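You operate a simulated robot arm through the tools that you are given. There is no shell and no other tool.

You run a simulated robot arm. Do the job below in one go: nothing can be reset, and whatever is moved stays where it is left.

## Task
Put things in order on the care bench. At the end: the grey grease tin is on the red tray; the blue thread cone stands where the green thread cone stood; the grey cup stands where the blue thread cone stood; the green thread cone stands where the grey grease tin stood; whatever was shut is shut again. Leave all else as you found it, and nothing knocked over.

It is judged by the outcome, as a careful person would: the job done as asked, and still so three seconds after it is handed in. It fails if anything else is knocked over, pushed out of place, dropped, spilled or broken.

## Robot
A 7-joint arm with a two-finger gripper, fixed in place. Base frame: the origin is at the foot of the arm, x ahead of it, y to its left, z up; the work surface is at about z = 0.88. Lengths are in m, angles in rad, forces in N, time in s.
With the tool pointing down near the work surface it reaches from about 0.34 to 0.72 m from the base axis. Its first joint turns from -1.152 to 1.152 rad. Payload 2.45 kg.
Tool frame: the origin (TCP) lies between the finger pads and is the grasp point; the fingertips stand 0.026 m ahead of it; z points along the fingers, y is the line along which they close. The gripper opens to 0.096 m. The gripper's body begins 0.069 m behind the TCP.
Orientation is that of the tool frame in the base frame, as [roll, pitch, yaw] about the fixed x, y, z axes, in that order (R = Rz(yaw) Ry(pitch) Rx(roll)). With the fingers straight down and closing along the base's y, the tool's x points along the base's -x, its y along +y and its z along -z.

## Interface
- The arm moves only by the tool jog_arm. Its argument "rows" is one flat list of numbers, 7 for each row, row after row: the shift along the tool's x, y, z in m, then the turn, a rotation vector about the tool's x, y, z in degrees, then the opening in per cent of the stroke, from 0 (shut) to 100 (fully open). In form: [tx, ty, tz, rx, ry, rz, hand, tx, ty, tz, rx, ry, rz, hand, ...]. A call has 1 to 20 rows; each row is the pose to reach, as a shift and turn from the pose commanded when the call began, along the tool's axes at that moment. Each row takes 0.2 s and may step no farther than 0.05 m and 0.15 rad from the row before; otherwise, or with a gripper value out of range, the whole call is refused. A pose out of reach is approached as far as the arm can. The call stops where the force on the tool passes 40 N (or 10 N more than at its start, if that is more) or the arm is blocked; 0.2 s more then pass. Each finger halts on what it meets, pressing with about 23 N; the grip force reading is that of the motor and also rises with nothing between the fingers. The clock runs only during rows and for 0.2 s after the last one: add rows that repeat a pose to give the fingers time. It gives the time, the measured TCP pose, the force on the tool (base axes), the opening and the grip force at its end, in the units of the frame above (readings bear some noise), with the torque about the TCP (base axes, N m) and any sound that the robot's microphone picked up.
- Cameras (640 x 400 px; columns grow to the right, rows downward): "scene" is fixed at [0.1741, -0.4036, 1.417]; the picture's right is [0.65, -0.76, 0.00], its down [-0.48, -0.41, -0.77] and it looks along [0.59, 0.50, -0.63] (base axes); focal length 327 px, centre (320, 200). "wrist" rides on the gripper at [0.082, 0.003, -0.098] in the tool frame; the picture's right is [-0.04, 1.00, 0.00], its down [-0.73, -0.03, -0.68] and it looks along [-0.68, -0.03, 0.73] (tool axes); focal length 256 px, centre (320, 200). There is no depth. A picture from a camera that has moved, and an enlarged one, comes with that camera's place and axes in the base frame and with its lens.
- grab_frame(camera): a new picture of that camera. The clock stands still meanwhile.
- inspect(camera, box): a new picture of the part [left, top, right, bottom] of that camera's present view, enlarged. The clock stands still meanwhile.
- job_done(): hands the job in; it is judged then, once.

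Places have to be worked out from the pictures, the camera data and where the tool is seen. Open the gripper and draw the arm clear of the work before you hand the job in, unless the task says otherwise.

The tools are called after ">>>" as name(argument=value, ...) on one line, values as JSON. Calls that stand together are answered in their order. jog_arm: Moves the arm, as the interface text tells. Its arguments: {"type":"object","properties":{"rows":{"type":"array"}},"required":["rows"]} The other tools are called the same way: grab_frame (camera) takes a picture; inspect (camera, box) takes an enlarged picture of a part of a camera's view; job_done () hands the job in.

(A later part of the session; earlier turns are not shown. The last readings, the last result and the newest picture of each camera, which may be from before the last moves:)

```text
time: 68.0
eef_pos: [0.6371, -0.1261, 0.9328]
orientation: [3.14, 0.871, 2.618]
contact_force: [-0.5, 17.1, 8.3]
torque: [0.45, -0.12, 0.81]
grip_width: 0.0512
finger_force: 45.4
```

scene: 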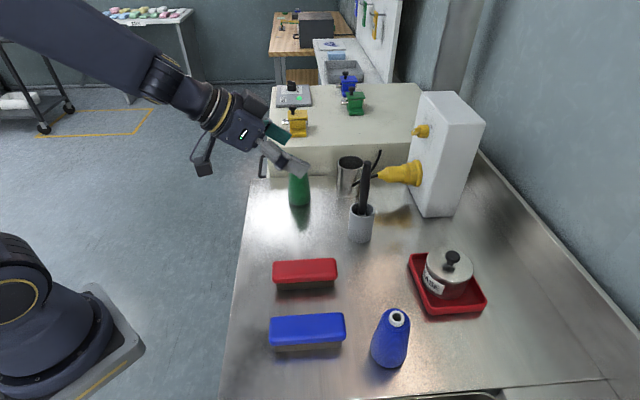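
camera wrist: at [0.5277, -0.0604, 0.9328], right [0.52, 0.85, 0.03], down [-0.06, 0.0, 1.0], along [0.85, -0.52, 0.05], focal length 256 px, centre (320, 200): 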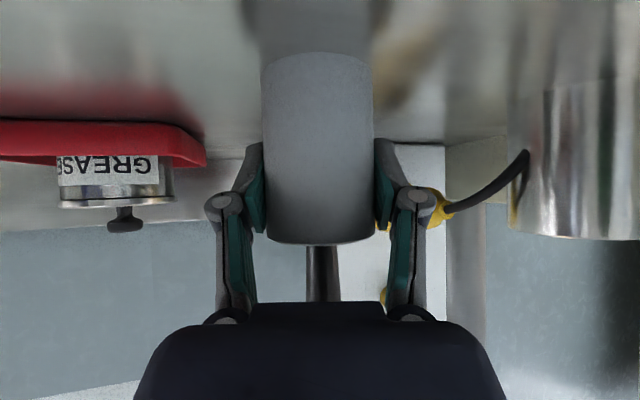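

The side load did not drop; I look at both views to see what is touching what.

>>> inspect(camera="scene", box=[320, 140, 420, 260])

>>> grab_frame(camera="wrist")

```text
3.33 times, centred on (370, 200) of scene
camera zoom: at [0.1739, -0.4031, 1.4172], right [0.65, -0.76, 0.0], down [-0.48, -0.41, -0.77], along [0.59, 0.5, -0.63], focal length 1090 px, centre (153, 200)
```

zoom: 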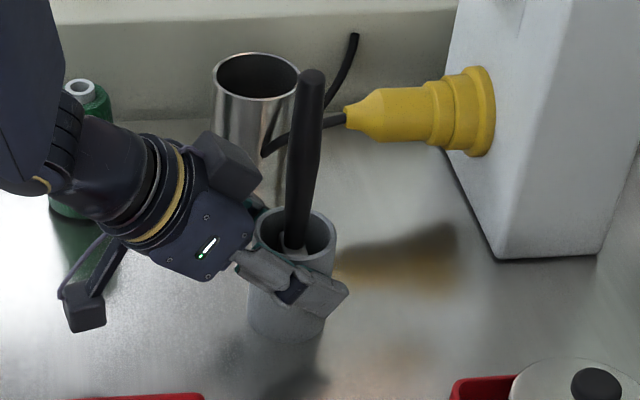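

```text
taken
camera wrist: at [0.5278, -0.0603, 0.9328], right [0.52, 0.85, 0.03], down [-0.06, 0.0, 1.0], along [0.85, -0.52, 0.05], focal length 256 px, centre (320, 200)
```

wrist: 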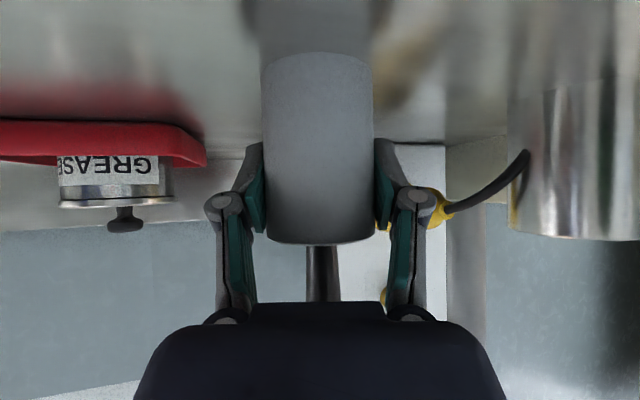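

The wrist camera pose shows the hand hardly moved while clamped, so the cup resists sideways push and the side load keeps building. I release, let the loads vanish, and re-check centring before gripping again.

>>> jog_arm(rows=[0, 0, 0, 0, 0, 0, 55, 0, 0, 0, 0, 0, 0, 60, 0, 0, 0, 0, 0, 0, 65, 0, 0, 0, 0, 0, 0, 70, 0, 0, 0, 0, 0, 0, 70, 0, 0, 0, 0, 0, 0, 70])

>>> inspect(camera="wrist", box=[180, 40, 460, 320])

>>> inspect(camera="scene", box=[320, 140, 420, 260])

```text
time: 69.4
eef_pos: [0.6364, -0.1284, 0.9312]
orientation: [3.141, 0.874, 2.619]
contact_force: [0.6, 0.2, -0.5]
torque: [0.0, 0.01, -0.01]
grip_width: 0.0669
finger_force: 0.0
```

```text
1.43 times, centred on (320, 180) of wrist
camera zoom: at [0.5279, -0.0616, 0.9326], right [0.52, 0.85, 0.03], down [-0.06, 0.0, 1.0], along [0.85, -0.52, 0.05], focal length 366 px, centre (320, 229)
```

zoom: 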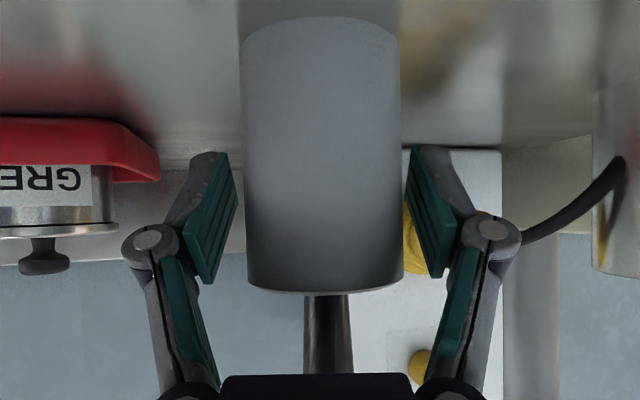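

```text
3.33 times, centred on (370, 200) of scene
camera zoom: at [0.1741, -0.4036, 1.417], right [0.65, -0.76, 0.0], down [-0.48, -0.41, -0.77], along [0.59, 0.5, -0.63], focal length 1090 px, centre (153, 200)
```

zoom: 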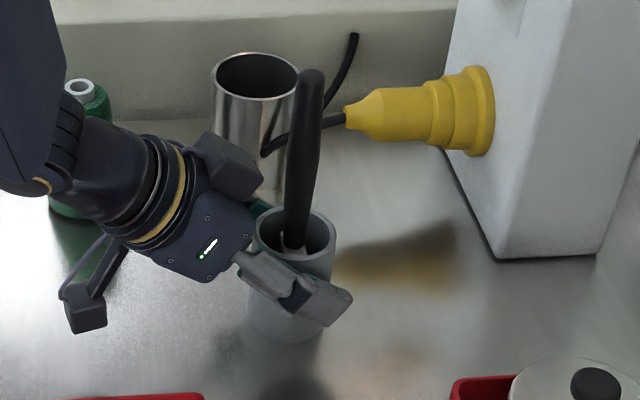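

Loads are zero again and the cup is now centred between the fingers (and has not moved). I grip again from this centred pose.

>>> jog_arm(rows=[0, 0, 0, 0, 0, 0, 62, 0, 0, 0, 0, 0, 0, 57, 0, 0, 0, 0, 0, 0, 54, 0, 0, 0, 0, 0, 0, 50, 0, 0, 0, 0, 0, 0, 45, 0, 0, 0, 0, 0, 0, 45])

>>> inspect(camera="wrist", box=[180, 40, 460, 320])

```text
time: 70.8
eef_pos: [0.6356, -0.1276, 0.9315]
orientation: [3.139, 0.873, 2.62]
contact_force: [1.0, 7.1, 3.3]
torque: [0.67, -0.29, 0.63]
grip_width: 0.0511
finger_force: 44.5
```

```text
1.43 times, centred on (320, 180) of wrist
camera zoom: at [0.5281, -0.0605, 0.9329], right [0.52, 0.85, 0.03], down [-0.06, 0.0, 1.0], along [0.85, -0.52, 0.05], focal length 366 px, centre (320, 229)
```

zoom: 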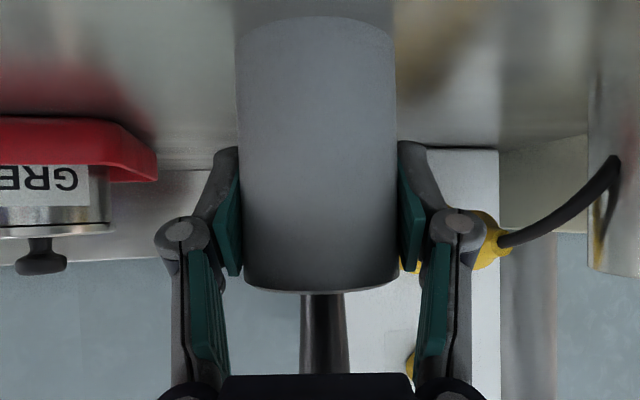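

The clamped hand centres ~1 mm to the +y side of my command, so I shift the command by +1 mm to take the side load off and re-read.

>>> jog_arm(rows=[0, 0.0006, 0, 0, 0, 0, 45, 0, 0.0012, 0, 0, 0, 0, 45, 0, 0.0012, 0, 0, 0, 0, 45, 0, 0.0012, 0, 0, 0, 0, 45])

```text
time: 71.8
eef_pos: [0.6358, -0.1272, 0.9319]
orientation: [-3.141, 0.874, 2.621]
contact_force: [7.2, 6.2, 4.1]
torque: [0.53, -0.24, 1.04]
grip_width: 0.0513
finger_force: 45.0
```

There is still some twist, but loads are moderate. I test with a very small lift of 2 mm to see whether the cup comes free or is held.

>>> jog_arm(rows=[-0.0008, 0, -0.00065, 0, 0, 0, 45, -0.0015, 0, -0.0013, 0, 0, 0, 45, -0.0015, 0, -0.0013, 0, 0, 0, 45])

>>> inspect(camera="wrist", box=[180, 0, 460, 280])

```text
time: 72.6
eef_pos: [0.6353, -0.1272, 0.9328]
orientation: [3.138, 0.869, 2.618]
contact_force: [26.5, 3.7, -22.4]
torque: [0.82, -1.07, 0.56]
grip_width: 0.051
finger_force: 45.0
```

```text
1.43 times, centred on (320, 140) of wrist
camera zoom: at [0.5283, -0.0603, 0.9334], right [0.52, 0.85, 0.03], down [-0.05, 0.0, 1.0], along [0.85, -0.52, 0.04], focal length 366 px, centre (320, 286)
```

zoom: 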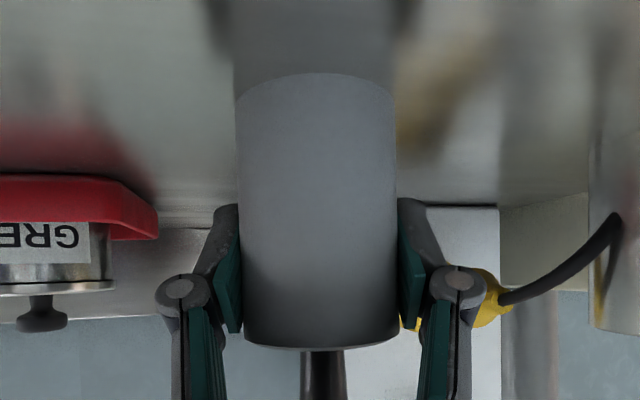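

A 2 mm lift already gives 22 N down and 26 N sideways, so this matte holder is fixed to the bench – it is not the cup meant. The steel tumbler (same grey metal as the "grey" grease tin) must be the grey cup. I undo the small lift and release the holder gently.

>>> jog_arm(rows=[0.0008, 0, 0.00065, 0, 0, 0, 45, 0.0015, 0, 0.0013, 0, 0, 0, 45, 0.0015, 0, 0.0013, 0, 0, 0, 50, 0.0015, 0, 0.0013, 0, 0, 0, 54, 0.0015, 0, 0.0013, 0, 0, 0, 57, 0.0015, 0, 0.0013, 0, 0, 0, 62, 0.0015, 0, 0.0013, 0, 0, 0, 75, 0.0015, 0, 0.0013, 0, 0, 0, 90, 0.0015, 0, 0.0013, 0, 0, 0, 100, 0.0015, 0, 0.0013, 0, 0, 0, 100])

>>> grab_frame(camera="wrist")

>>> inspect(camera="scene", box=[320, 140, 420, 260])

```text
time: 74.8
eef_pos: [0.6356, -0.1273, 0.9323]
orientation: [3.141, 0.873, 2.618]
contact_force: [-0.6, -0.4, 0.4]
torque: [-0.01, 0.01, -0.01]
grip_width: 0.0961
finger_force: 0.0
```

```text
taken
camera wrist: at [0.5284, -0.0603, 0.933], right [0.52, 0.85, 0.03], down [-0.06, 0.0, 1.0], along [0.85, -0.52, 0.05], focal length 256 px, centre (320, 200)
```

wrist: 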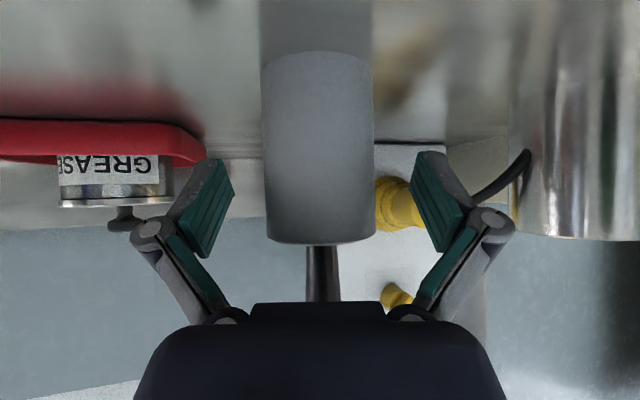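

```text
3.33 times, centred on (370, 200) of scene
camera zoom: at [0.1741, -0.4036, 1.417], right [0.65, -0.76, 0.0], down [-0.48, -0.41, -0.77], along [0.59, 0.5, -0.63], focal length 1090 px, centre (153, 200)
```

zoom: 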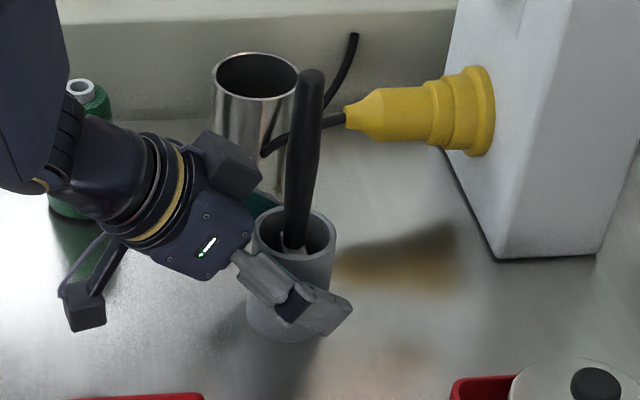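

The holder and its brush are undisturbed and the hand is free. I back straight out along the tool axis and rise, to survey the steel cup.

>>> jog_arm(rows=[0, 0, -0.015, 0, 0, 0, 100, 0, 0, -0.035, 0, 0, 0, 100, 0, 0, -0.06, 0, 0, 0, 100, 0, 0, -0.09, 0, 0, 0, 100, 0, 0, -0.12, 0, 0, 0, 100, -0.023, 0.01, -0.14, 0, 0, 0, 100, -0.053, 0.02, -0.165, 0, 0, 0, 100, -0.083, 0.03, -0.19, 0, 0, 0, 100, -0.083, 0.03, -0.19, 0, 0, 0, 100])

>>> grab_frame(camera="wrist")

>>> inspect(camera="scene", box=[320, 130, 430, 250])

```text
time: 76.8
eef_pos: [0.5743, -0.0593, 1.1184]
orientation: [3.14, 0.872, 2.618]
contact_force: [0.1, 0.3, -0.1]
torque: [0.0, -0.02, 0.03]
grip_width: 0.0961
finger_force: 0.1
```

```text
taken
camera wrist: at [0.4653, 0.0067, 1.1194], right [0.52, 0.85, 0.03], down [-0.06, 0.0, 1.0], along [0.85, -0.52, 0.05], focal length 256 px, centre (320, 200)
```

wrist: 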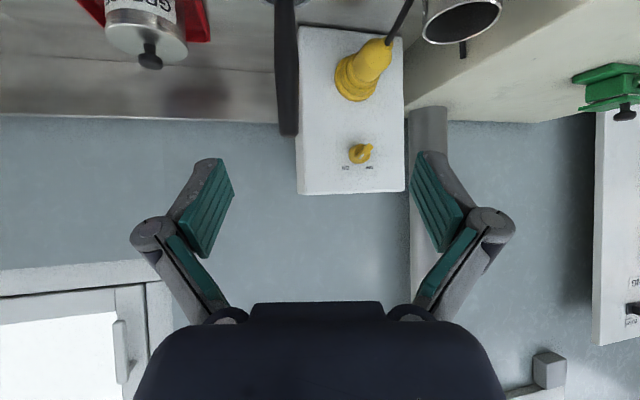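

```text
3.33 times, centred on (375, 190) of scene
camera zoom: at [0.1741, -0.4036, 1.417], right [0.65, -0.76, 0.0], down [-0.48, -0.41, -0.77], along [0.59, 0.5, -0.63], focal length 1090 px, centre (137, 233)
```

zoom: 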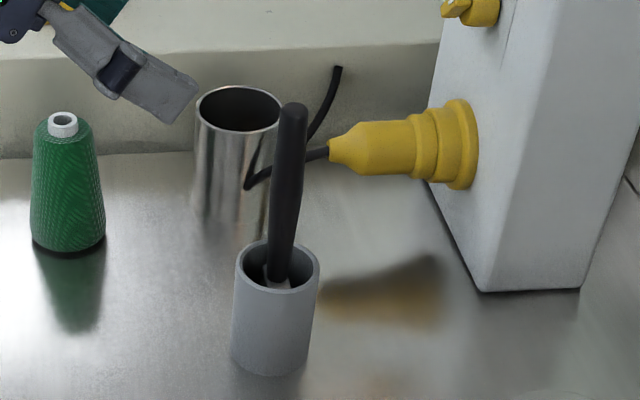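

The scene view shows the plug's cable near the steel cup (its mirror image shows in the metal). I return the tool upright and square (yaw 0) higher up to survey the cup and cable from the front.

>>> jog_arm(rows=[-0.0077, 0.0054, -0.0091, 0, 7.15, 0, 100, -0.0154, 0.0109, -0.0181, 0, 14.3, 0, 100, -0.0231, 0.0163, -0.0272, 0, 21.4, 0, 100, -0.0307, 0.0218, -0.0362, 0, 28.6, 0, 100, -0.0384, 0.0272, -0.0453, 0, 35.7, 0, 100, -0.0461, 0.0327, -0.0543, 0, 42.9, 0, 100, -0.0538, 0.0381, -0.0634, 0, 50, 0, 100, -0.0538, 0.0381, -0.0634, 0, 50, 0, 100])

>>> jog_arm(rows=[0, 0, 0, 0, 0, -7.5, 100, 0, 0, 0, 0, 0, -15, 100, 0, 0, 0, 0, 0, -22.5, 100, 0, 0, 0, 0, 0, -30, 100, 0, 0, 0, 0, 0, -30, 100])

>>> grab_frame(camera="wrist")

>>> inspect(camera="wrist", box=[230, 80, 410, 260])

```text
time: 78.6
eef_pos: [0.5781, -0.0161, 1.1997]
orientation: [-3.141, -0.002, 2.619]
contact_force: [0.5, -0.2, 0.1]
torque: [0.02, -0.04, -0.01]
grip_width: 0.0962
finger_force: 0.0
```

```text
time: 79.8
eef_pos: [0.579, -0.0164, 1.199]
orientation: [3.141, -0.001, -3.14]
contact_force: [0.1, -0.5, 0.7]
torque: [-0.01, -0.01, -0.02]
grip_width: 0.0958
finger_force: 0.0
```

```text
taken
camera wrist: at [0.4984, -0.0127, 1.2978], right [0.04, 1.0, 0.0], down [0.73, -0.03, 0.68], along [0.68, -0.03, -0.73], focal length 256 px, centre (320, 200)
```

wrist: 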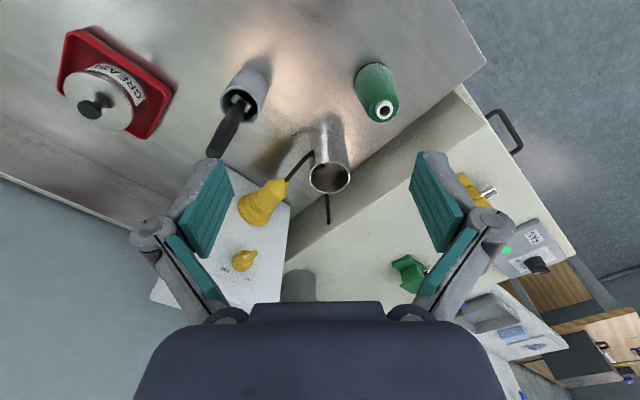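

```text
2.22 times, centred on (320, 170) of wrist
camera zoom: at [0.4984, -0.0127, 1.2978], right [0.04, 1.0, 0.0], down [0.73, -0.03, 0.68], along [0.68, -0.03, -0.73], focal length 569 px, centre (320, 267)
```

zoom: 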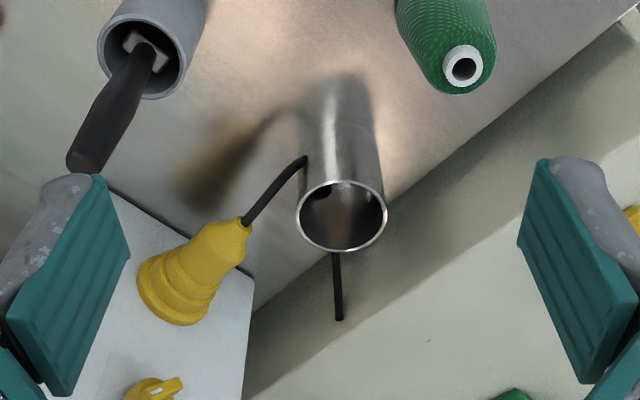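

The steel cup triangulates to ≈ (0.755, -0.009), rim z≈0.966, Ø≈0.066. I need to understand how the cable lies relative to it before touching, so I zoom in from both cameras.

>>> inspect(camera="wrist", box=[285, 100, 365, 230])

>>> inspect(camera="scene", box=[325, 145, 395, 210])

```text
3.08 times, centred on (325, 165) of wrist
camera zoom: at [0.4984, -0.0127, 1.2978], right [0.04, 1.0, 0.0], down [0.73, -0.03, 0.68], along [0.68, -0.03, -0.73], focal length 788 px, centre (305, 308)
```

zoom: 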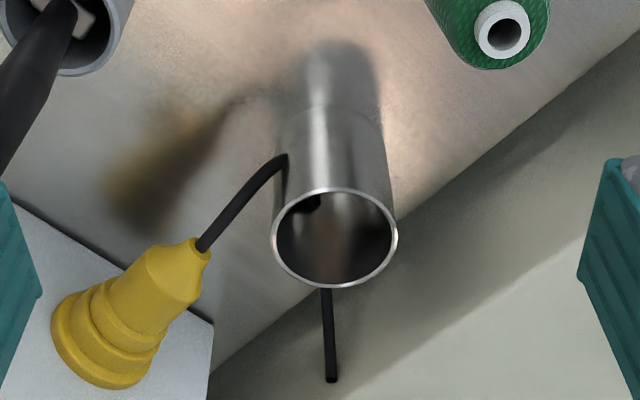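

```text
6.15 times, centred on (360, 178) of scene
camera zoom: at [0.1741, -0.4036, 1.417], right [0.65, -0.76, 0.0], down [-0.48, -0.41, -0.77], along [0.59, 0.5, -0.63], focal length 2013 px, centre (74, 338)
```

zoom: 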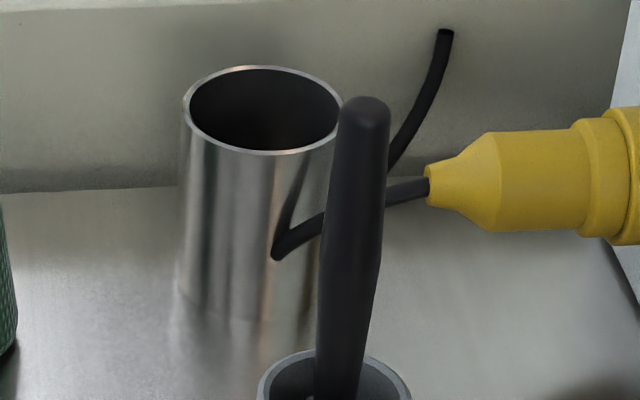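

The cable visibly runs into the cup's side, so it is only a visual curve there; still I plan the grasp to pass above it. I yaw +10° and tilt 45° at a safe height, so fingers clear the cable, plug, cabinet face and the green cone.

>>> jog_arm(rows=[-0.01, -0.007, 0.015, 0, 0, -5, 82, -0.021, -0.0136, 0.039, 0, 0, -10, 82, -0.021, -0.0136, 0.039, 0, 0, -10, 82])

>>> jog_arm(rows=[0, 0, 0, 0, -7.5, 0, 82, 0, 0, 0, 0, -15, 0, 82, 0, 0, 0, 0, -22.5, 0, 82, 0, 0, 0, 0, -30, 0, 82, 0, 0, 0, 0, -37.5, 0, 82, 0, 0, 0, 0, -45, 0, 82, 0, 0, 0, 0, -45, 0, 82])

>>> grab_frame(camera="wrist")

>>> grab_frame(camera="scene")

```text
time: 80.6
eef_pos: [0.5994, -0.0271, 1.1607]
orientation: [3.14, -0.001, -2.964]
contact_force: [-0.4, 0.2, -0.5]
torque: [0.01, 0.01, 0.01]
grip_width: 0.0788
finger_force: 0.2
```

```text
time: 82.2
eef_pos: [0.5982, -0.0284, 1.1606]
orientation: [-3.14, 0.788, -2.967]
contact_force: [1.3, 0.0, 0.7]
torque: [0.01, 0.03, 0.05]
grip_width: 0.0787
finger_force: 0.1
```

```text
taken
camera wrist: at [0.474, -0.0479, 1.1724], right [-0.14, 0.99, 0.03], down [0.04, -0.02, 1.0], along [0.99, 0.15, -0.04], focal length 256 px, centre (320, 200)
```

wrist: 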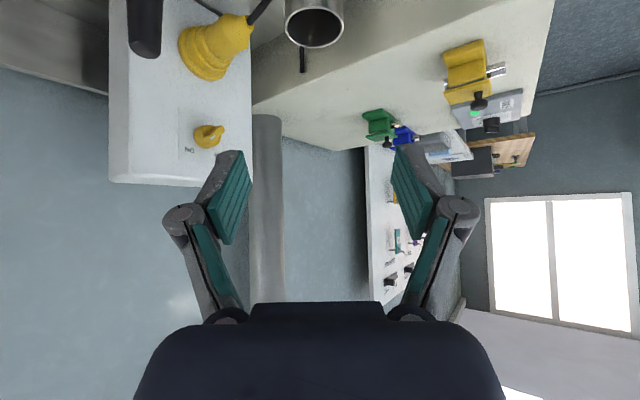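

```text
taken
```

scene: 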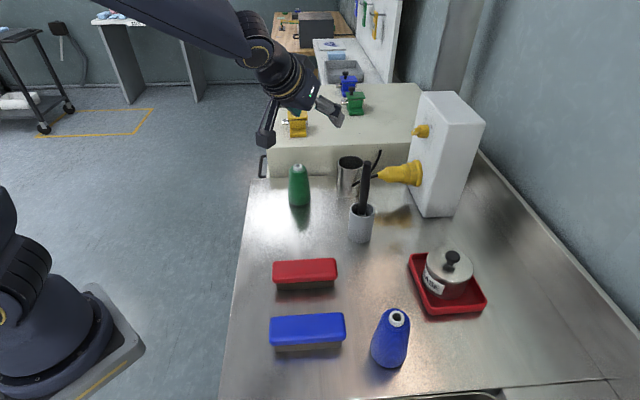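

Now I go to a stand-off point 0.12 m from the steel cup and check alignment.

>>> jog_arm(rows=[0.0061, -0.0017, 0.0294, 0, 0, 0, 82, 0.0122, -0.0033, 0.0589, 0, 0, 0, 82, 0.0184, -0.005, 0.0883, 0, 0, 0, 82, 0.0245, -0.0066, 0.1178, 0, 0, 0, 82, 0.0306, -0.0083, 0.1472, 0, 0, 0, 82, 0.0306, -0.0083, 0.1472, 0, 0, 0, 82])

>>> grab_frame(camera="wrist")

>>> inspect(camera="scene", box=[260, 90, 440, 240])

```text
time: 83.6
eef_pos: [0.6796, -0.022, 1.0369]
orientation: [-3.141, 0.784, -2.966]
contact_force: [0.2, -0.4, -0.5]
torque: [0.02, 0.02, 0.0]
grip_width: 0.0787
finger_force: 0.1
```

```text
taken
camera wrist: at [0.5542, -0.0407, 1.0488], right [-0.15, 0.99, 0.03], down [0.04, -0.02, 1.0], along [0.99, 0.15, -0.04], focal length 256 px, centre (320, 200)
```

wrist: 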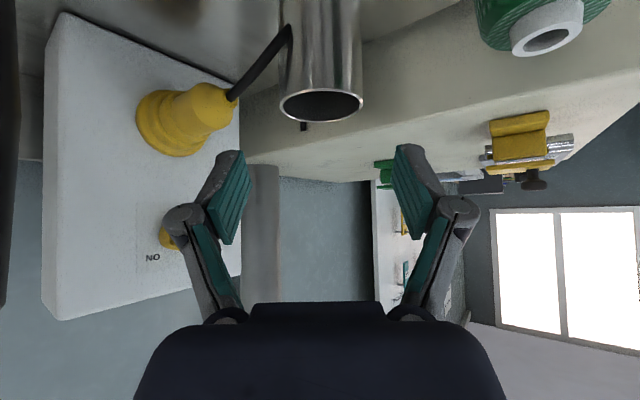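

```text
2.67 times, centred on (350, 165) of scene
camera zoom: at [0.1741, -0.4036, 1.417], right [0.65, -0.76, 0.0], down [-0.48, -0.41, -0.77], along [0.59, 0.5, -0.63], focal length 872 px, centre (240, 293)
```

zoom: 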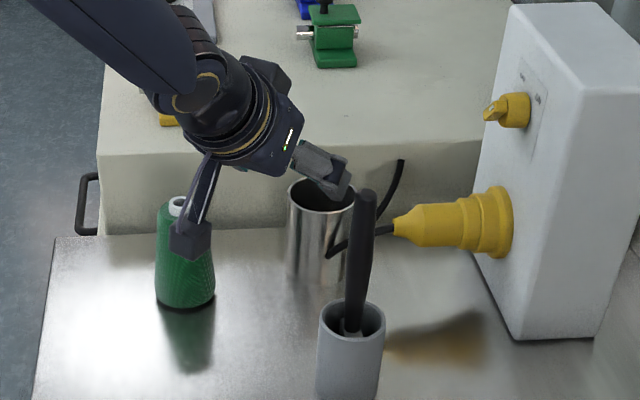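

The cup rim is centred in the view (cup ≈ (0.752, -0.009), rim z≈0.967). I advance 0.09 m first, and look.

>>> jog_arm(rows=[0, 0, 0.025, 0, 0, 0, 82, 0, 0, 0.05, 0, 0, 0, 82, 0, 0, 0.07, 0, 0, 0, 82, 0, 0, 0.085, 0, 0, 0, 82, 0, 0, 0.09, 0, 0, 0, 82, 0, 0, 0.09, 0, 0, 0, 82])

>>> grab_frame(camera="wrist")

>>> inspect(camera="scene", box=[260, 90, 440, 240])

```text
time: 85.0
eef_pos: [0.7453, -0.0123, 0.9717]
orientation: [-3.14, 0.785, -2.966]
contact_force: [0.5, -0.1, -0.1]
torque: [-0.02, -0.01, -0.02]
grip_width: 0.0784
finger_force: 0.0
```

```text
taken
camera wrist: at [0.6201, -0.0313, 0.9834], right [-0.15, 0.99, 0.03], down [0.04, -0.02, 1.0], along [0.99, 0.15, -0.04], focal length 256 px, centre (320, 200)
```

wrist: 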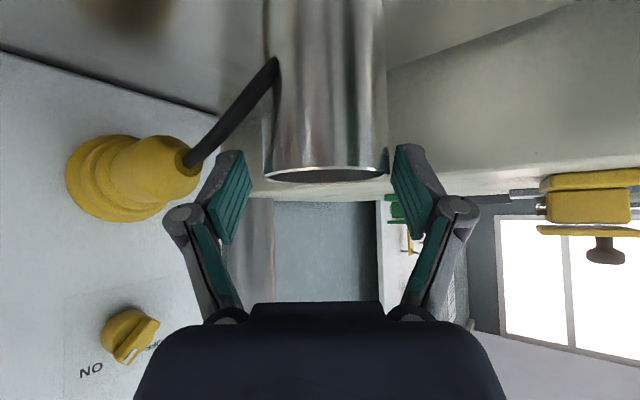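

```text
2.67 times, centred on (350, 165) of scene
camera zoom: at [0.1741, -0.4036, 1.417], right [0.65, -0.76, 0.0], down [-0.48, -0.41, -0.77], along [0.59, 0.5, -0.63], focal length 872 px, centre (240, 293)
```

zoom: 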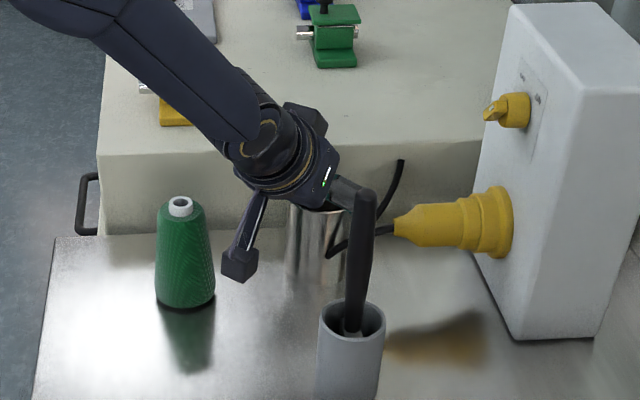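

The arm drifted ~2 mm sideways; cable and plug remain clear below/outside the left finger. I correct +2.5 mm in tool y and advance the last 3 cm.

>>> jog_arm(rows=[0, 0.0025, 0.002, 0, 0, 0, 82, 0, 0.0025, 0.01, 0, 0, 0, 82, 0, 0.0025, 0.018, 0, 0, 0, 82, 0, 0.0025, 0.025, 0, 0, 0, 82, 0, 0.0025, 0.028, 0, 0, 0, 82, 0, 0.0025, 0.028, 0, 0, 0, 82])

>>> grab_frame(camera="wrist")

>>> inspect(camera="scene", box=[260, 90, 440, 240])

```text
time: 86.4
eef_pos: [0.7639, -0.0055, 0.9513]
orientation: [-3.141, 0.784, -2.966]
contact_force: [0.2, -1.0, 0.3]
torque: [0.0, 0.02, 0.05]
grip_width: 0.0788
finger_force: 0.0
```

```text
taken
camera wrist: at [0.6385, -0.0254, 0.9635], right [-0.15, 0.99, 0.03], down [0.04, -0.02, 1.0], along [0.99, 0.15, -0.04], focal length 256 px, centre (320, 200)
```

wrist: 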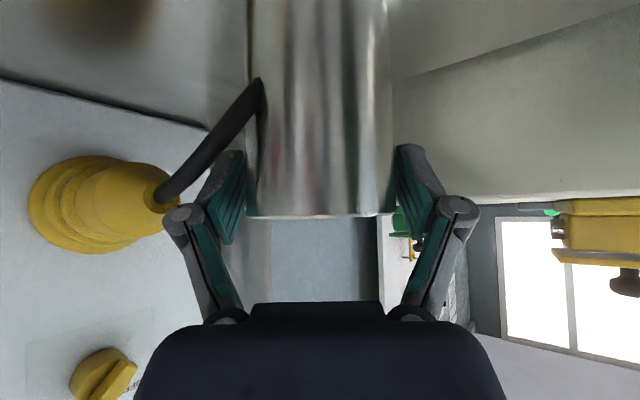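

```text
2.67 times, centred on (350, 165) of scene
camera zoom: at [0.1741, -0.4036, 1.417], right [0.65, -0.76, 0.0], down [-0.48, -0.41, -0.77], along [0.59, 0.5, -0.63], focal length 872 px, centre (240, 293)
```

zoom: 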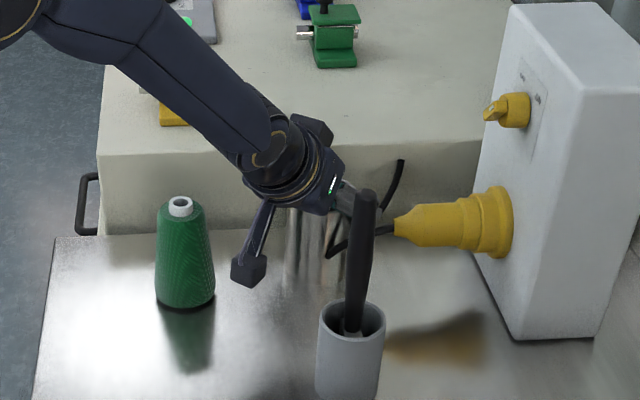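

Centred, no contact. I close gently and watch the readings: a free object should read ~23 N, the fixed holder had read 45 N.

>>> jog_arm(rows=[0, 0, 0, 0, 0, 0, 75, 0, 0, 0, 0, 0, 0, 70, 0, 0, 0, 0, 0, 0, 66, 0, 0, 0, 0, 0, 0, 60, 0, 0, 0, 0, 0, 0, 50, 0, 0, 0, 0, 0, 0, 50])

>>> grab_frame(camera="wrist")

```text
time: 87.8
eef_pos: [0.7631, -0.0067, 0.9508]
orientation: [3.141, 0.785, -2.966]
contact_force: [0.2, 0.2, 1.7]
torque: [0.1, 0.06, 0.02]
grip_width: 0.065
finger_force: 23.2
```

```text
taken
camera wrist: at [0.6385, -0.0253, 0.9637], right [-0.15, 0.99, 0.03], down [0.04, -0.02, 1.0], along [0.99, 0.15, -0.04], focal length 256 px, centre (320, 200)
```

wrist: 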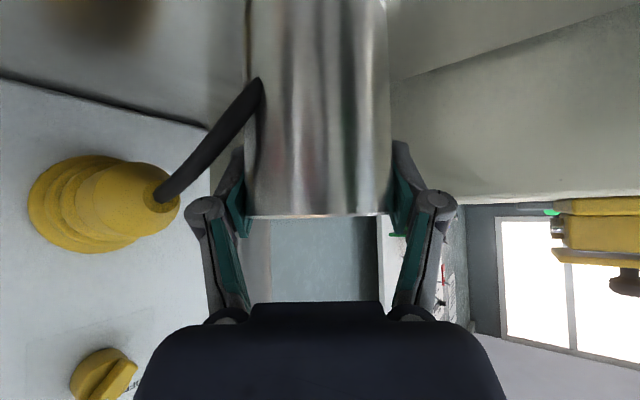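

Reads 23 N like the free objects. I test with a slow 1 cm lift straight up.

>>> jog_arm(rows=[-0.0014, 0, -0.0014, 0, 0, 0, 50, -0.0028, 0, -0.0028, 0, 0, 0, 50, -0.005, 0, -0.005, 0, 0, 0, 50, -0.0071, 0, -0.0071, 0, 0, 0, 50, -0.0071, 0, -0.0071, 0, 0, 0, 50])

>>> grab_frame(camera="wrist")

>>> inspect(camera="scene", box=[300, 130, 420, 220])

```text
time: 89.0
eef_pos: [0.7635, -0.0064, 0.9613]
orientation: [3.141, 0.787, -2.968]
contact_force: [-0.2, 0.0, -0.2]
torque: [-0.02, 0.02, 0.02]
grip_width: 0.0651
finger_force: 23.3
```

```text
taken
camera wrist: at [0.639, -0.0249, 0.9734], right [-0.15, 0.99, 0.03], down [0.04, -0.02, 1.0], along [0.99, 0.15, -0.04], focal length 256 px, centre (320, 200)
```

wrist: 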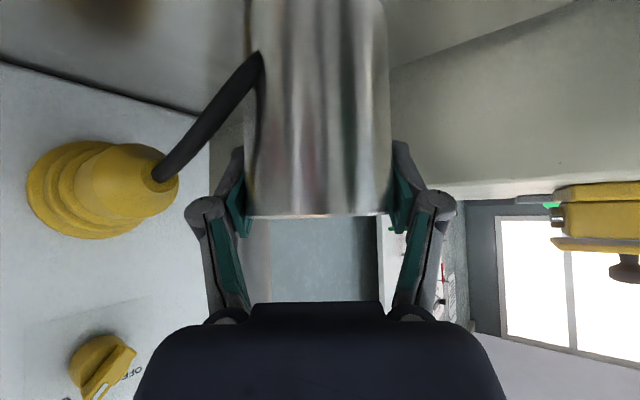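

```text
4.44 times, centred on (360, 175) of scene
camera zoom: at [0.1741, -0.4036, 1.417], right [0.65, -0.76, 0.0], down [-0.48, -0.41, -0.77], along [0.59, 0.5, -0.63], focal length 1454 px, centre (142, 311)
```

zoom: 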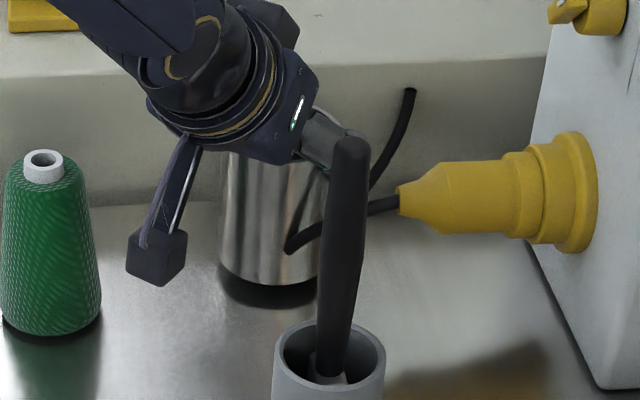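

The steel cup is free and lifts cleanly – it is the grey cup. I raise it straight up and carry it back to above the blue cone's original spot (0.5326, -0.0087).

>>> jog_arm(rows=[-0.0198, 0, -0.0198, 0, 0, 0, 50, -0.0396, 0, -0.0396, 0, 0, 0, 50, -0.0594, 0, -0.0594, 0, 0, 0, 50, -0.0792, 0, -0.0792, 0, 0, 0, 50, -0.099, 0, -0.099, 0, 0, 0, 50, -0.0767, 0.0054, -0.1213, 0, 0, 0, 50, -0.0545, 0.0108, -0.1435, 0, 0, 0, 50, -0.0322, 0.0162, -0.1658, 0, 0, 0, 50, -0.01, 0.0216, -0.188, 0, 0, 0, 50, 0.0123, 0.027, -0.2103, 0, 0, 0, 50, 0.0346, 0.0324, -0.2326, 0, 0, 0, 50, 0.0568, 0.0378, -0.2548, 0, 0, 0, 50, 0.0568, 0.0378, -0.2548, 0, 0, 0, 50])

>>> grab_frame(camera="scene")

>>> grab_frame(camera="wrist")

```text
time: 91.8
eef_pos: [0.5474, -0.0057, 1.0993]
orientation: [-3.14, 0.776, -2.966]
contact_force: [0.2, -0.1, -1.1]
torque: [-0.02, 0.0, 0.01]
grip_width: 0.0648
finger_force: 22.8
out of reach, approached as far as the arm can: row 12
```

```text
taken
```

scene: 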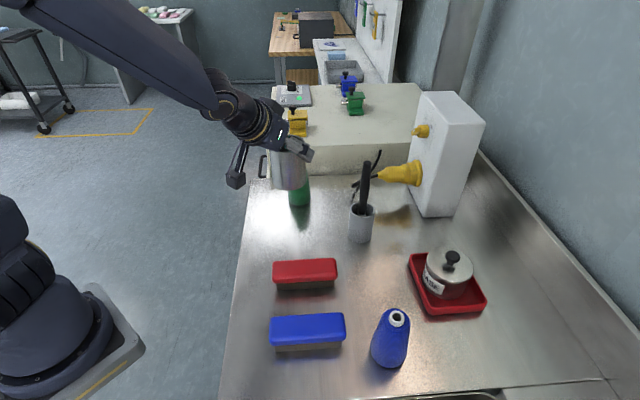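

```text
taken
camera wrist: at [0.4227, -0.0252, 1.1131], right [-0.14, 0.99, 0.03], down [0.05, -0.02, 1.0], along [0.99, 0.15, -0.05], focal length 256 px, centre (320, 200)
```

wrist: 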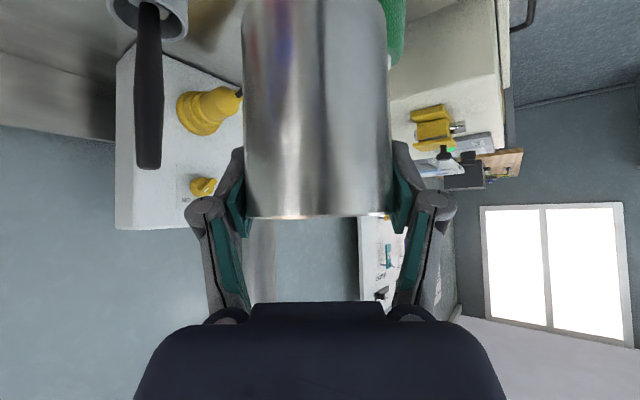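

At yaw +10° this tilted pose is slightly out of reach (9 mm short). I rotate the hand and cup about the vertical to yaw -20°, the side where such poses were reachable before, staying at this height.

>>> jog_arm(rows=[0, 0, 0, 5.3, 0, 5.3, 50, 0, 0, 0, 10.6, 0, 10.6, 50, 0, 0, 0, 15.9, 0, 15.9, 50, 0, 0, 0, 21.2, 0, 21.2, 50, 0, 0, 0, 21.2, 0, 21.2, 50])

>>> grab_frame(camera="wrist")

>>> grab_frame(camera="scene")

```text
time: 93.0
eef_pos: [0.5386, -0.0071, 1.103]
orientation: [3.14, 0.787, 2.792]
contact_force: [-0.9, 0.7, -0.4]
torque: [0.01, 0.01, -0.04]
grip_width: 0.065
finger_force: 23.1
out of reach, approached as far as the arm can: row 2
```

```text
taken
camera wrist: at [0.4214, 0.0401, 1.1132], right [0.37, 0.93, 0.03], down [0.03, -0.04, 1.0], along [0.93, -0.37, -0.04], focal length 256 px, centre (320, 200)
```

wrist: 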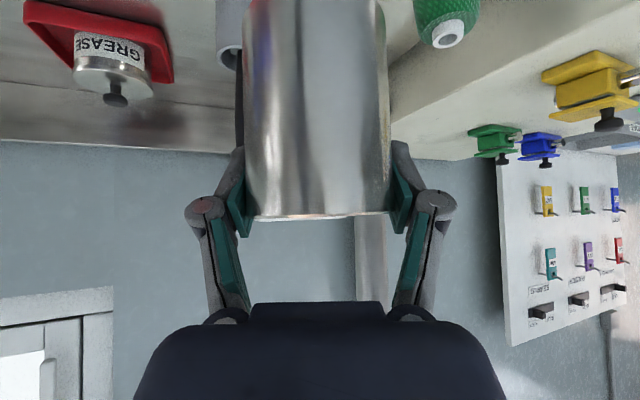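

```text
taken
```

scene: 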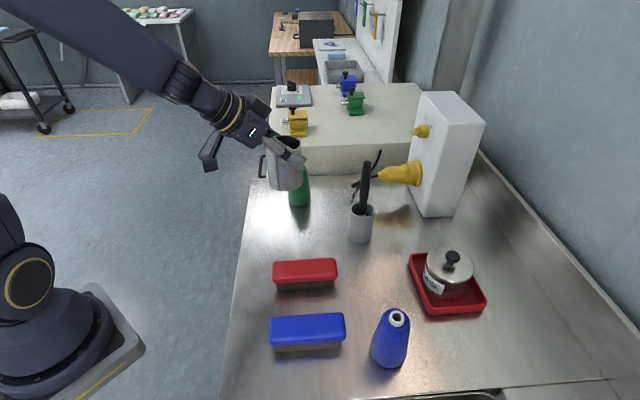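

Pose reached, cup steady. The cup centre is ≈ (0.532, -0.0045), so I shift -4 mm in y while lowering to about 1 cm above the bench.

>>> jog_arm(rows=[0.0185, -0.0019, 0.0205, 0, 0, 0, 50, 0.0385, -0.0038, 0.0411, 0, 0, 0, 50, 0.0585, -0.0038, 0.0611, 0, 0, 0, 50, 0.0785, -0.0038, 0.0811, 0, 0, 0, 50, 0.0977, -0.0038, 0.1003, 0, 0, 0, 50, 0.0977, -0.0038, 0.1003, 0, 0, 0, 50])

>>> grab_frame(camera="wrist")

>>> inspect(camera="scene", box=[210, 110, 400, 270])

```text
time: 94.4
eef_pos: [0.5386, -0.0117, 0.9596]
orientation: [3.141, 0.784, 2.793]
contact_force: [0.7, 0.3, -0.3]
torque: [0.05, -0.01, 0.02]
grip_width: 0.0651
finger_force: 22.7
```

```text
taken
camera wrist: at [0.4212, 0.0343, 0.973], right [0.37, 0.93, 0.03], down [0.03, -0.04, 1.0], along [0.93, -0.37, -0.04], focal length 256 px, centre (320, 200)
```

wrist: 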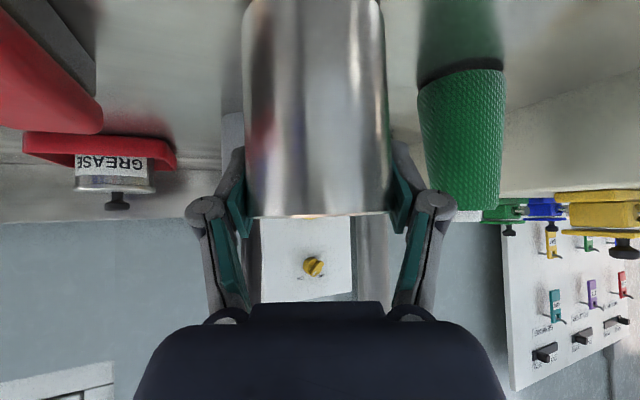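

```text
2.50 times, centred on (305, 190) of scene
camera zoom: at [0.1741, -0.4036, 1.417], right [0.65, -0.76, 0.0], down [-0.48, -0.41, -0.77], along [0.59, 0.5, -0.63], focal length 818 px, centre (358, 225)
```

zoom: 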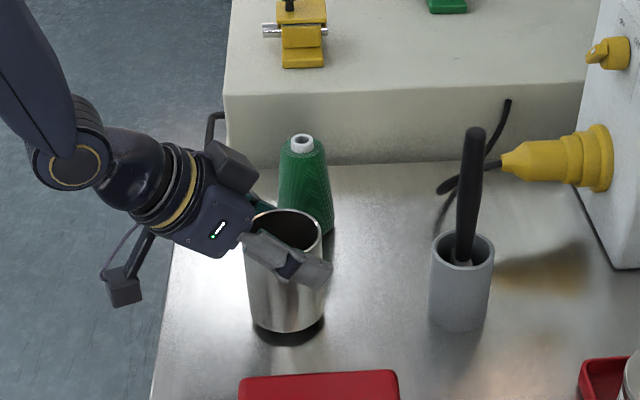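

By the hand pose the cup is within ~2 mm of the target. I cross-check in the scene view by zooming on the cup's base.

>>> inspect(camera="scene", box=[255, 180, 335, 260])

```text
5.00 times, centred on (295, 220) of scene
camera zoom: at [0.1741, -0.4036, 1.417], right [0.65, -0.76, 0.0], down [-0.48, -0.41, -0.77], along [0.59, 0.5, -0.63], focal length 1635 px, centre (445, 100)
```

zoom: 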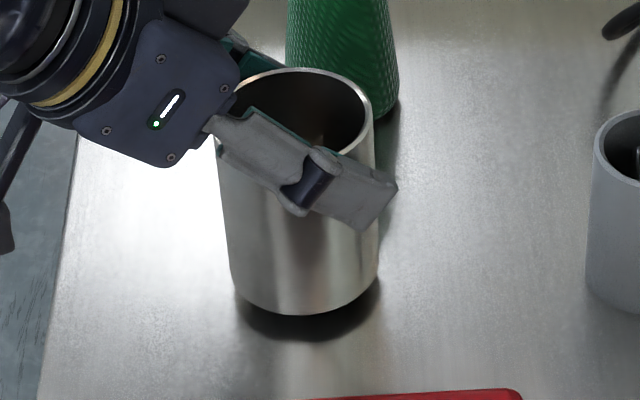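

The two methods disagree by a few millimetres, so I will set the cup down, then compare directly against the initial picture and adjust if needed. I lower in small steps now.

>>> jog_arm(rows=[0.0014, 0.001, 0.0014, 0, 0, 0, 50, 0.0028, 0.002, 0.0028, 0, 0, 0, 50, 0.0042, 0.002, 0.0042, 0, 0, 0, 50, 0.0053, 0.002, 0.0053, 0, 0, 0, 50, 0.0053, 0.002, 0.0053, 0, 0, 0, 50])

```text
time: 95.6
eef_pos: [0.5404, -0.0099, 0.9537]
orientation: [3.141, 0.786, 2.795]
contact_force: [-0.5, -0.4, -1.5]
torque: [-0.02, -0.04, -0.02]
grip_width: 0.065
finger_force: 23.0
```

Not yet touching; I continue with ~0.7–1 mm steps.

>>> jog_arm(rows=[0.0006, 0, 0.0006, 0, 0, 0, 50, 0.0006, 0, 0.0006, 0, 0, 0, 50, 0.0012, 0, 0.0012, 0, 0, 0, 50, 0.0012, 0, 0.0012, 0, 0, 0, 50])

```text
time: 96.6
eef_pos: [0.5403, -0.0097, 0.9527]
orientation: [3.141, 0.787, 2.793]
contact_force: [-1.3, 0.4, 4.1]
torque: [0.16, 0.1, 0.07]
grip_width: 0.065
finger_force: 23.2
```

The cup touches the bench (+4 N). Before releasing I capture the same scene crop as the initial one, for a direct comparison with the blue cone's position.

>>> inspect(camera="scene", box=[255, 150, 365, 250])

>>> grab_frame(camera="wrist")

```text
4.00 times, centred on (310, 200) of scene
camera zoom: at [0.174, -0.4036, 1.417], right [0.65, -0.76, 0.0], down [-0.48, -0.41, -0.77], along [0.59, 0.5, -0.63], focal length 1308 px, centre (360, 200)
```

zoom: 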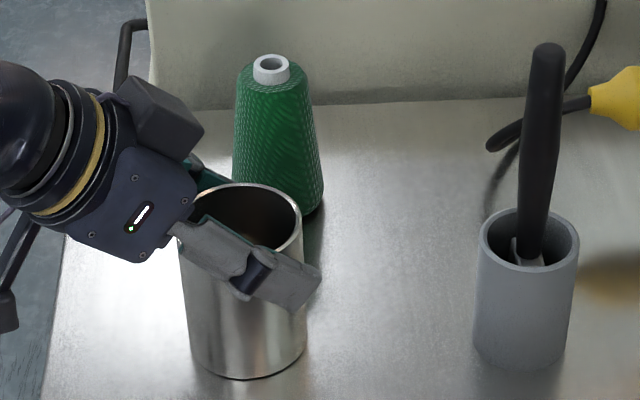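

```text
taken
camera wrist: at [0.4235, 0.0368, 0.9642], right [0.37, 0.93, 0.03], down [0.03, -0.04, 1.0], along [0.93, -0.37, -0.04], focal length 256 px, centre (320, 200)
```

wrist: 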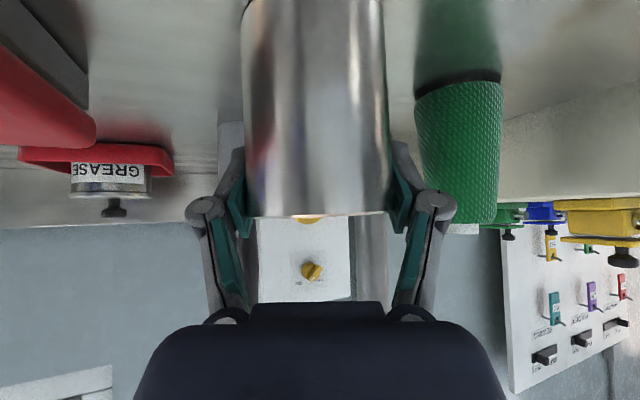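

Direct comparison with the initial crop: the cup sits ≈ 6 mm right/near of where the blue cone stood. I lift 4 mm, shift (-2.4, +5.1) mm and re-check.

>>> jog_arm(rows=[-0.0014, 0, -0.0014, 0, 0, 0, 50, -0.0028, 0, -0.0028, 0, 0, 0, 50, -0.0014, 0.002, -0.0042, 0, 0, 0, 50, 0, 0.004, -0.0056, 0, 0, 0, 50, 0, 0.004, -0.0056, 0, 0, 0, 50])

>>> jog_arm(rows=[0.001, 0, 0.001, 0, 0, 0, 50, 0.0018, 0, 0.0018, 0, 0, 0, 50, 0.0025, 0, 0.0025, 0, 0, 0, 50, 0.0025, 0, 0.0025, 0, 0, 0, 50])

>>> inspect(camera="scene", box=[255, 150, 365, 250])

```text
time: 97.8
eef_pos: [0.5399, -0.0045, 0.956]
orientation: [-3.141, 0.786, 2.794]
contact_force: [0.7, 0.2, -0.5]
torque: [0.0, -0.02, -0.01]
grip_width: 0.0649
finger_force: 22.8
```

```text
time: 98.8
eef_pos: [0.5397, -0.0038, 0.9519]
orientation: [-3.141, 0.787, 2.793]
contact_force: [-2.0, 0.2, 6.1]
torque: [0.2, 0.16, 0.1]
grip_width: 0.0649
finger_force: 22.2
```

```text
4.00 times, centred on (310, 200) of scene
camera zoom: at [0.1739, -0.4036, 1.4171], right [0.65, -0.76, 0.0], down [-0.48, -0.41, -0.77], along [0.59, 0.5, -0.63], focal length 1308 px, centre (360, 200)
```

zoom: 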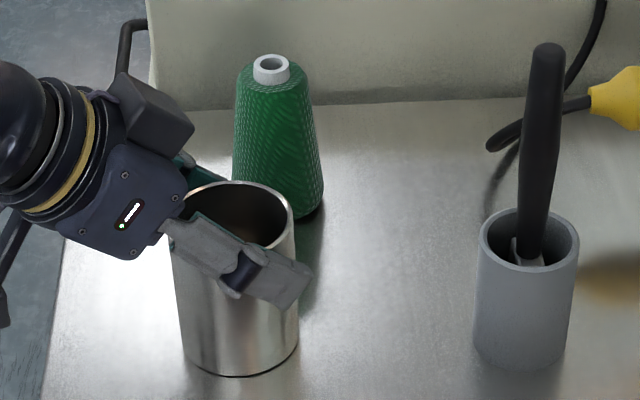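

Now within ~1–2 mm of the blue cone's original position. I ease off slightly, open the fingers and check.

>>> jog_arm(rows=[-0.0004, 0, -0.0004, 0, 0, 0, 50, -0.0004, 0, -0.0004, 0, 0, 0, 60, -0.0004, 0, -0.0004, 0, 0, 0, 70, -0.0004, 0, -0.0004, 0, 0, 0, 76, -0.0004, 0, -0.0004, 0, 0, 0, 84, -0.0004, 0, -0.0004, 0, 0, 0, 88, -0.0004, 0, -0.0004, 0, 0, 0, 88])

>>> grab_frame(camera="wrist")

>>> inspect(camera="scene", box=[255, 150, 365, 250])

```text
time: 100.4
eef_pos: [0.5399, -0.0047, 0.9526]
orientation: [-3.139, 0.785, 2.793]
contact_force: [0.4, 0.3, -0.6]
torque: [0.01, -0.03, 0.02]
grip_width: 0.0844
finger_force: 0.1
```

```text
taken
camera wrist: at [0.4221, 0.0417, 0.9646], right [0.37, 0.93, 0.03], down [0.03, -0.04, 1.0], along [0.93, -0.37, -0.04], focal length 256 px, centre (320, 200)
```

wrist: 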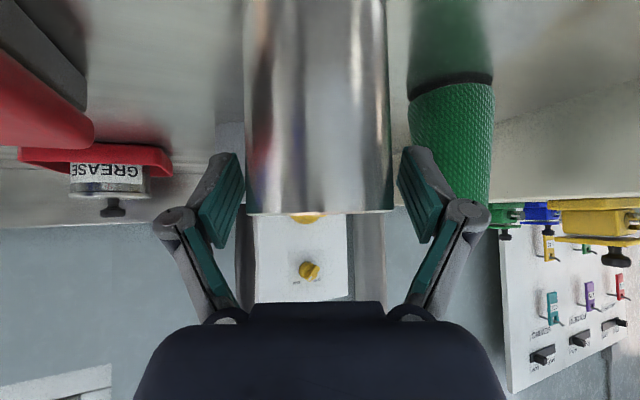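

```text
4.00 times, centred on (310, 200) of scene
camera zoom: at [0.1741, -0.4036, 1.417], right [0.65, -0.76, 0.0], down [-0.48, -0.41, -0.77], along [0.59, 0.5, -0.63], focal length 1308 px, centre (360, 200)
```

zoom: 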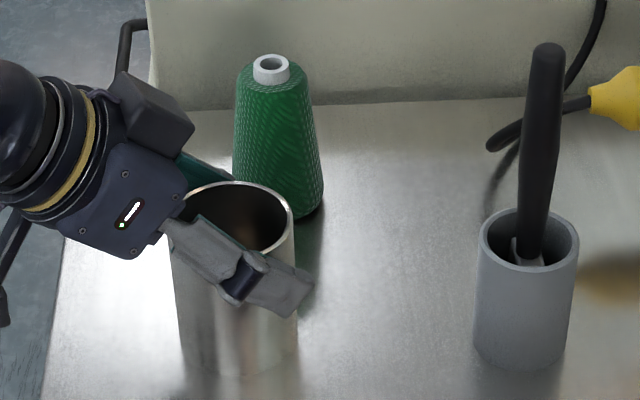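

The cup stands free. Since nothing of the hand is above the cup, I rise straight up between its sides, then look at the whole scene.

>>> jog_arm(rows=[-0.007, 0, -0.007, 0, 0, 0, 88, -0.018, 0, -0.018, 0, 0, 0, 88, -0.035, 0, -0.035, 0, 0, 0, 88, -0.055, 0, -0.055, 0, 0, 0, 88, -0.078, 0, -0.078, 0, 0, 0, 95, -0.1, 0, -0.1, 0, 0, 0, 100, -0.125, 0, -0.125, 0, 0, 0, 100, -0.125, 0, -0.125, 0, 0, 0, 100])

>>> grab_frame(camera="scene")

>>> inspect(camera="scene", box=[255, 150, 365, 250])

```text
time: 102.2
eef_pos: [0.5359, -0.0037, 1.1304]
orientation: [3.141, 0.784, 2.793]
contact_force: [0.0, 0.3, 0.0]
torque: [-0.02, 0.01, 0.01]
grip_width: 0.0958
finger_force: 0.0
```

```text
taken
```

scene: 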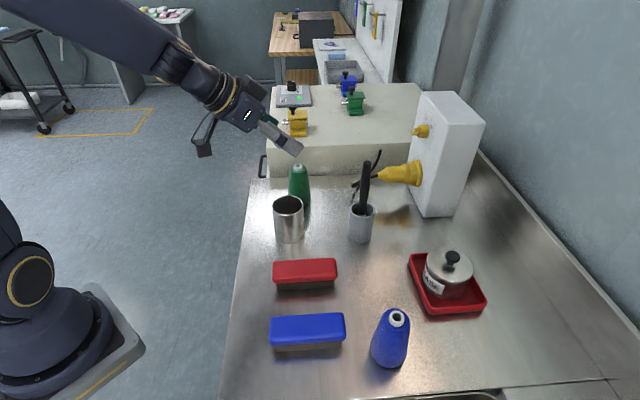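

```text
4.00 times, centred on (310, 200) of scene
camera zoom: at [0.174, -0.4036, 1.417], right [0.65, -0.76, 0.0], down [-0.48, -0.41, -0.77], along [0.59, 0.5, -0.63], focal length 1308 px, centre (360, 200)
```

zoom: 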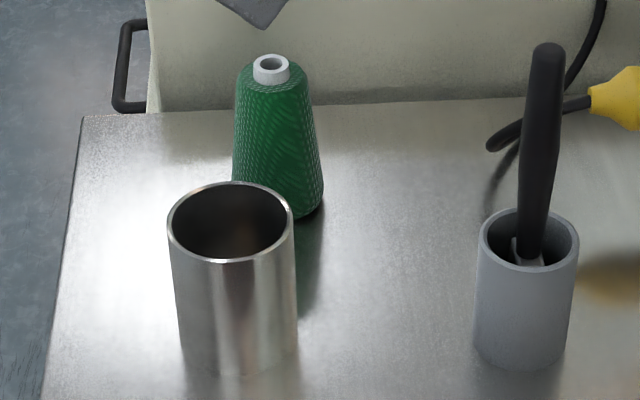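

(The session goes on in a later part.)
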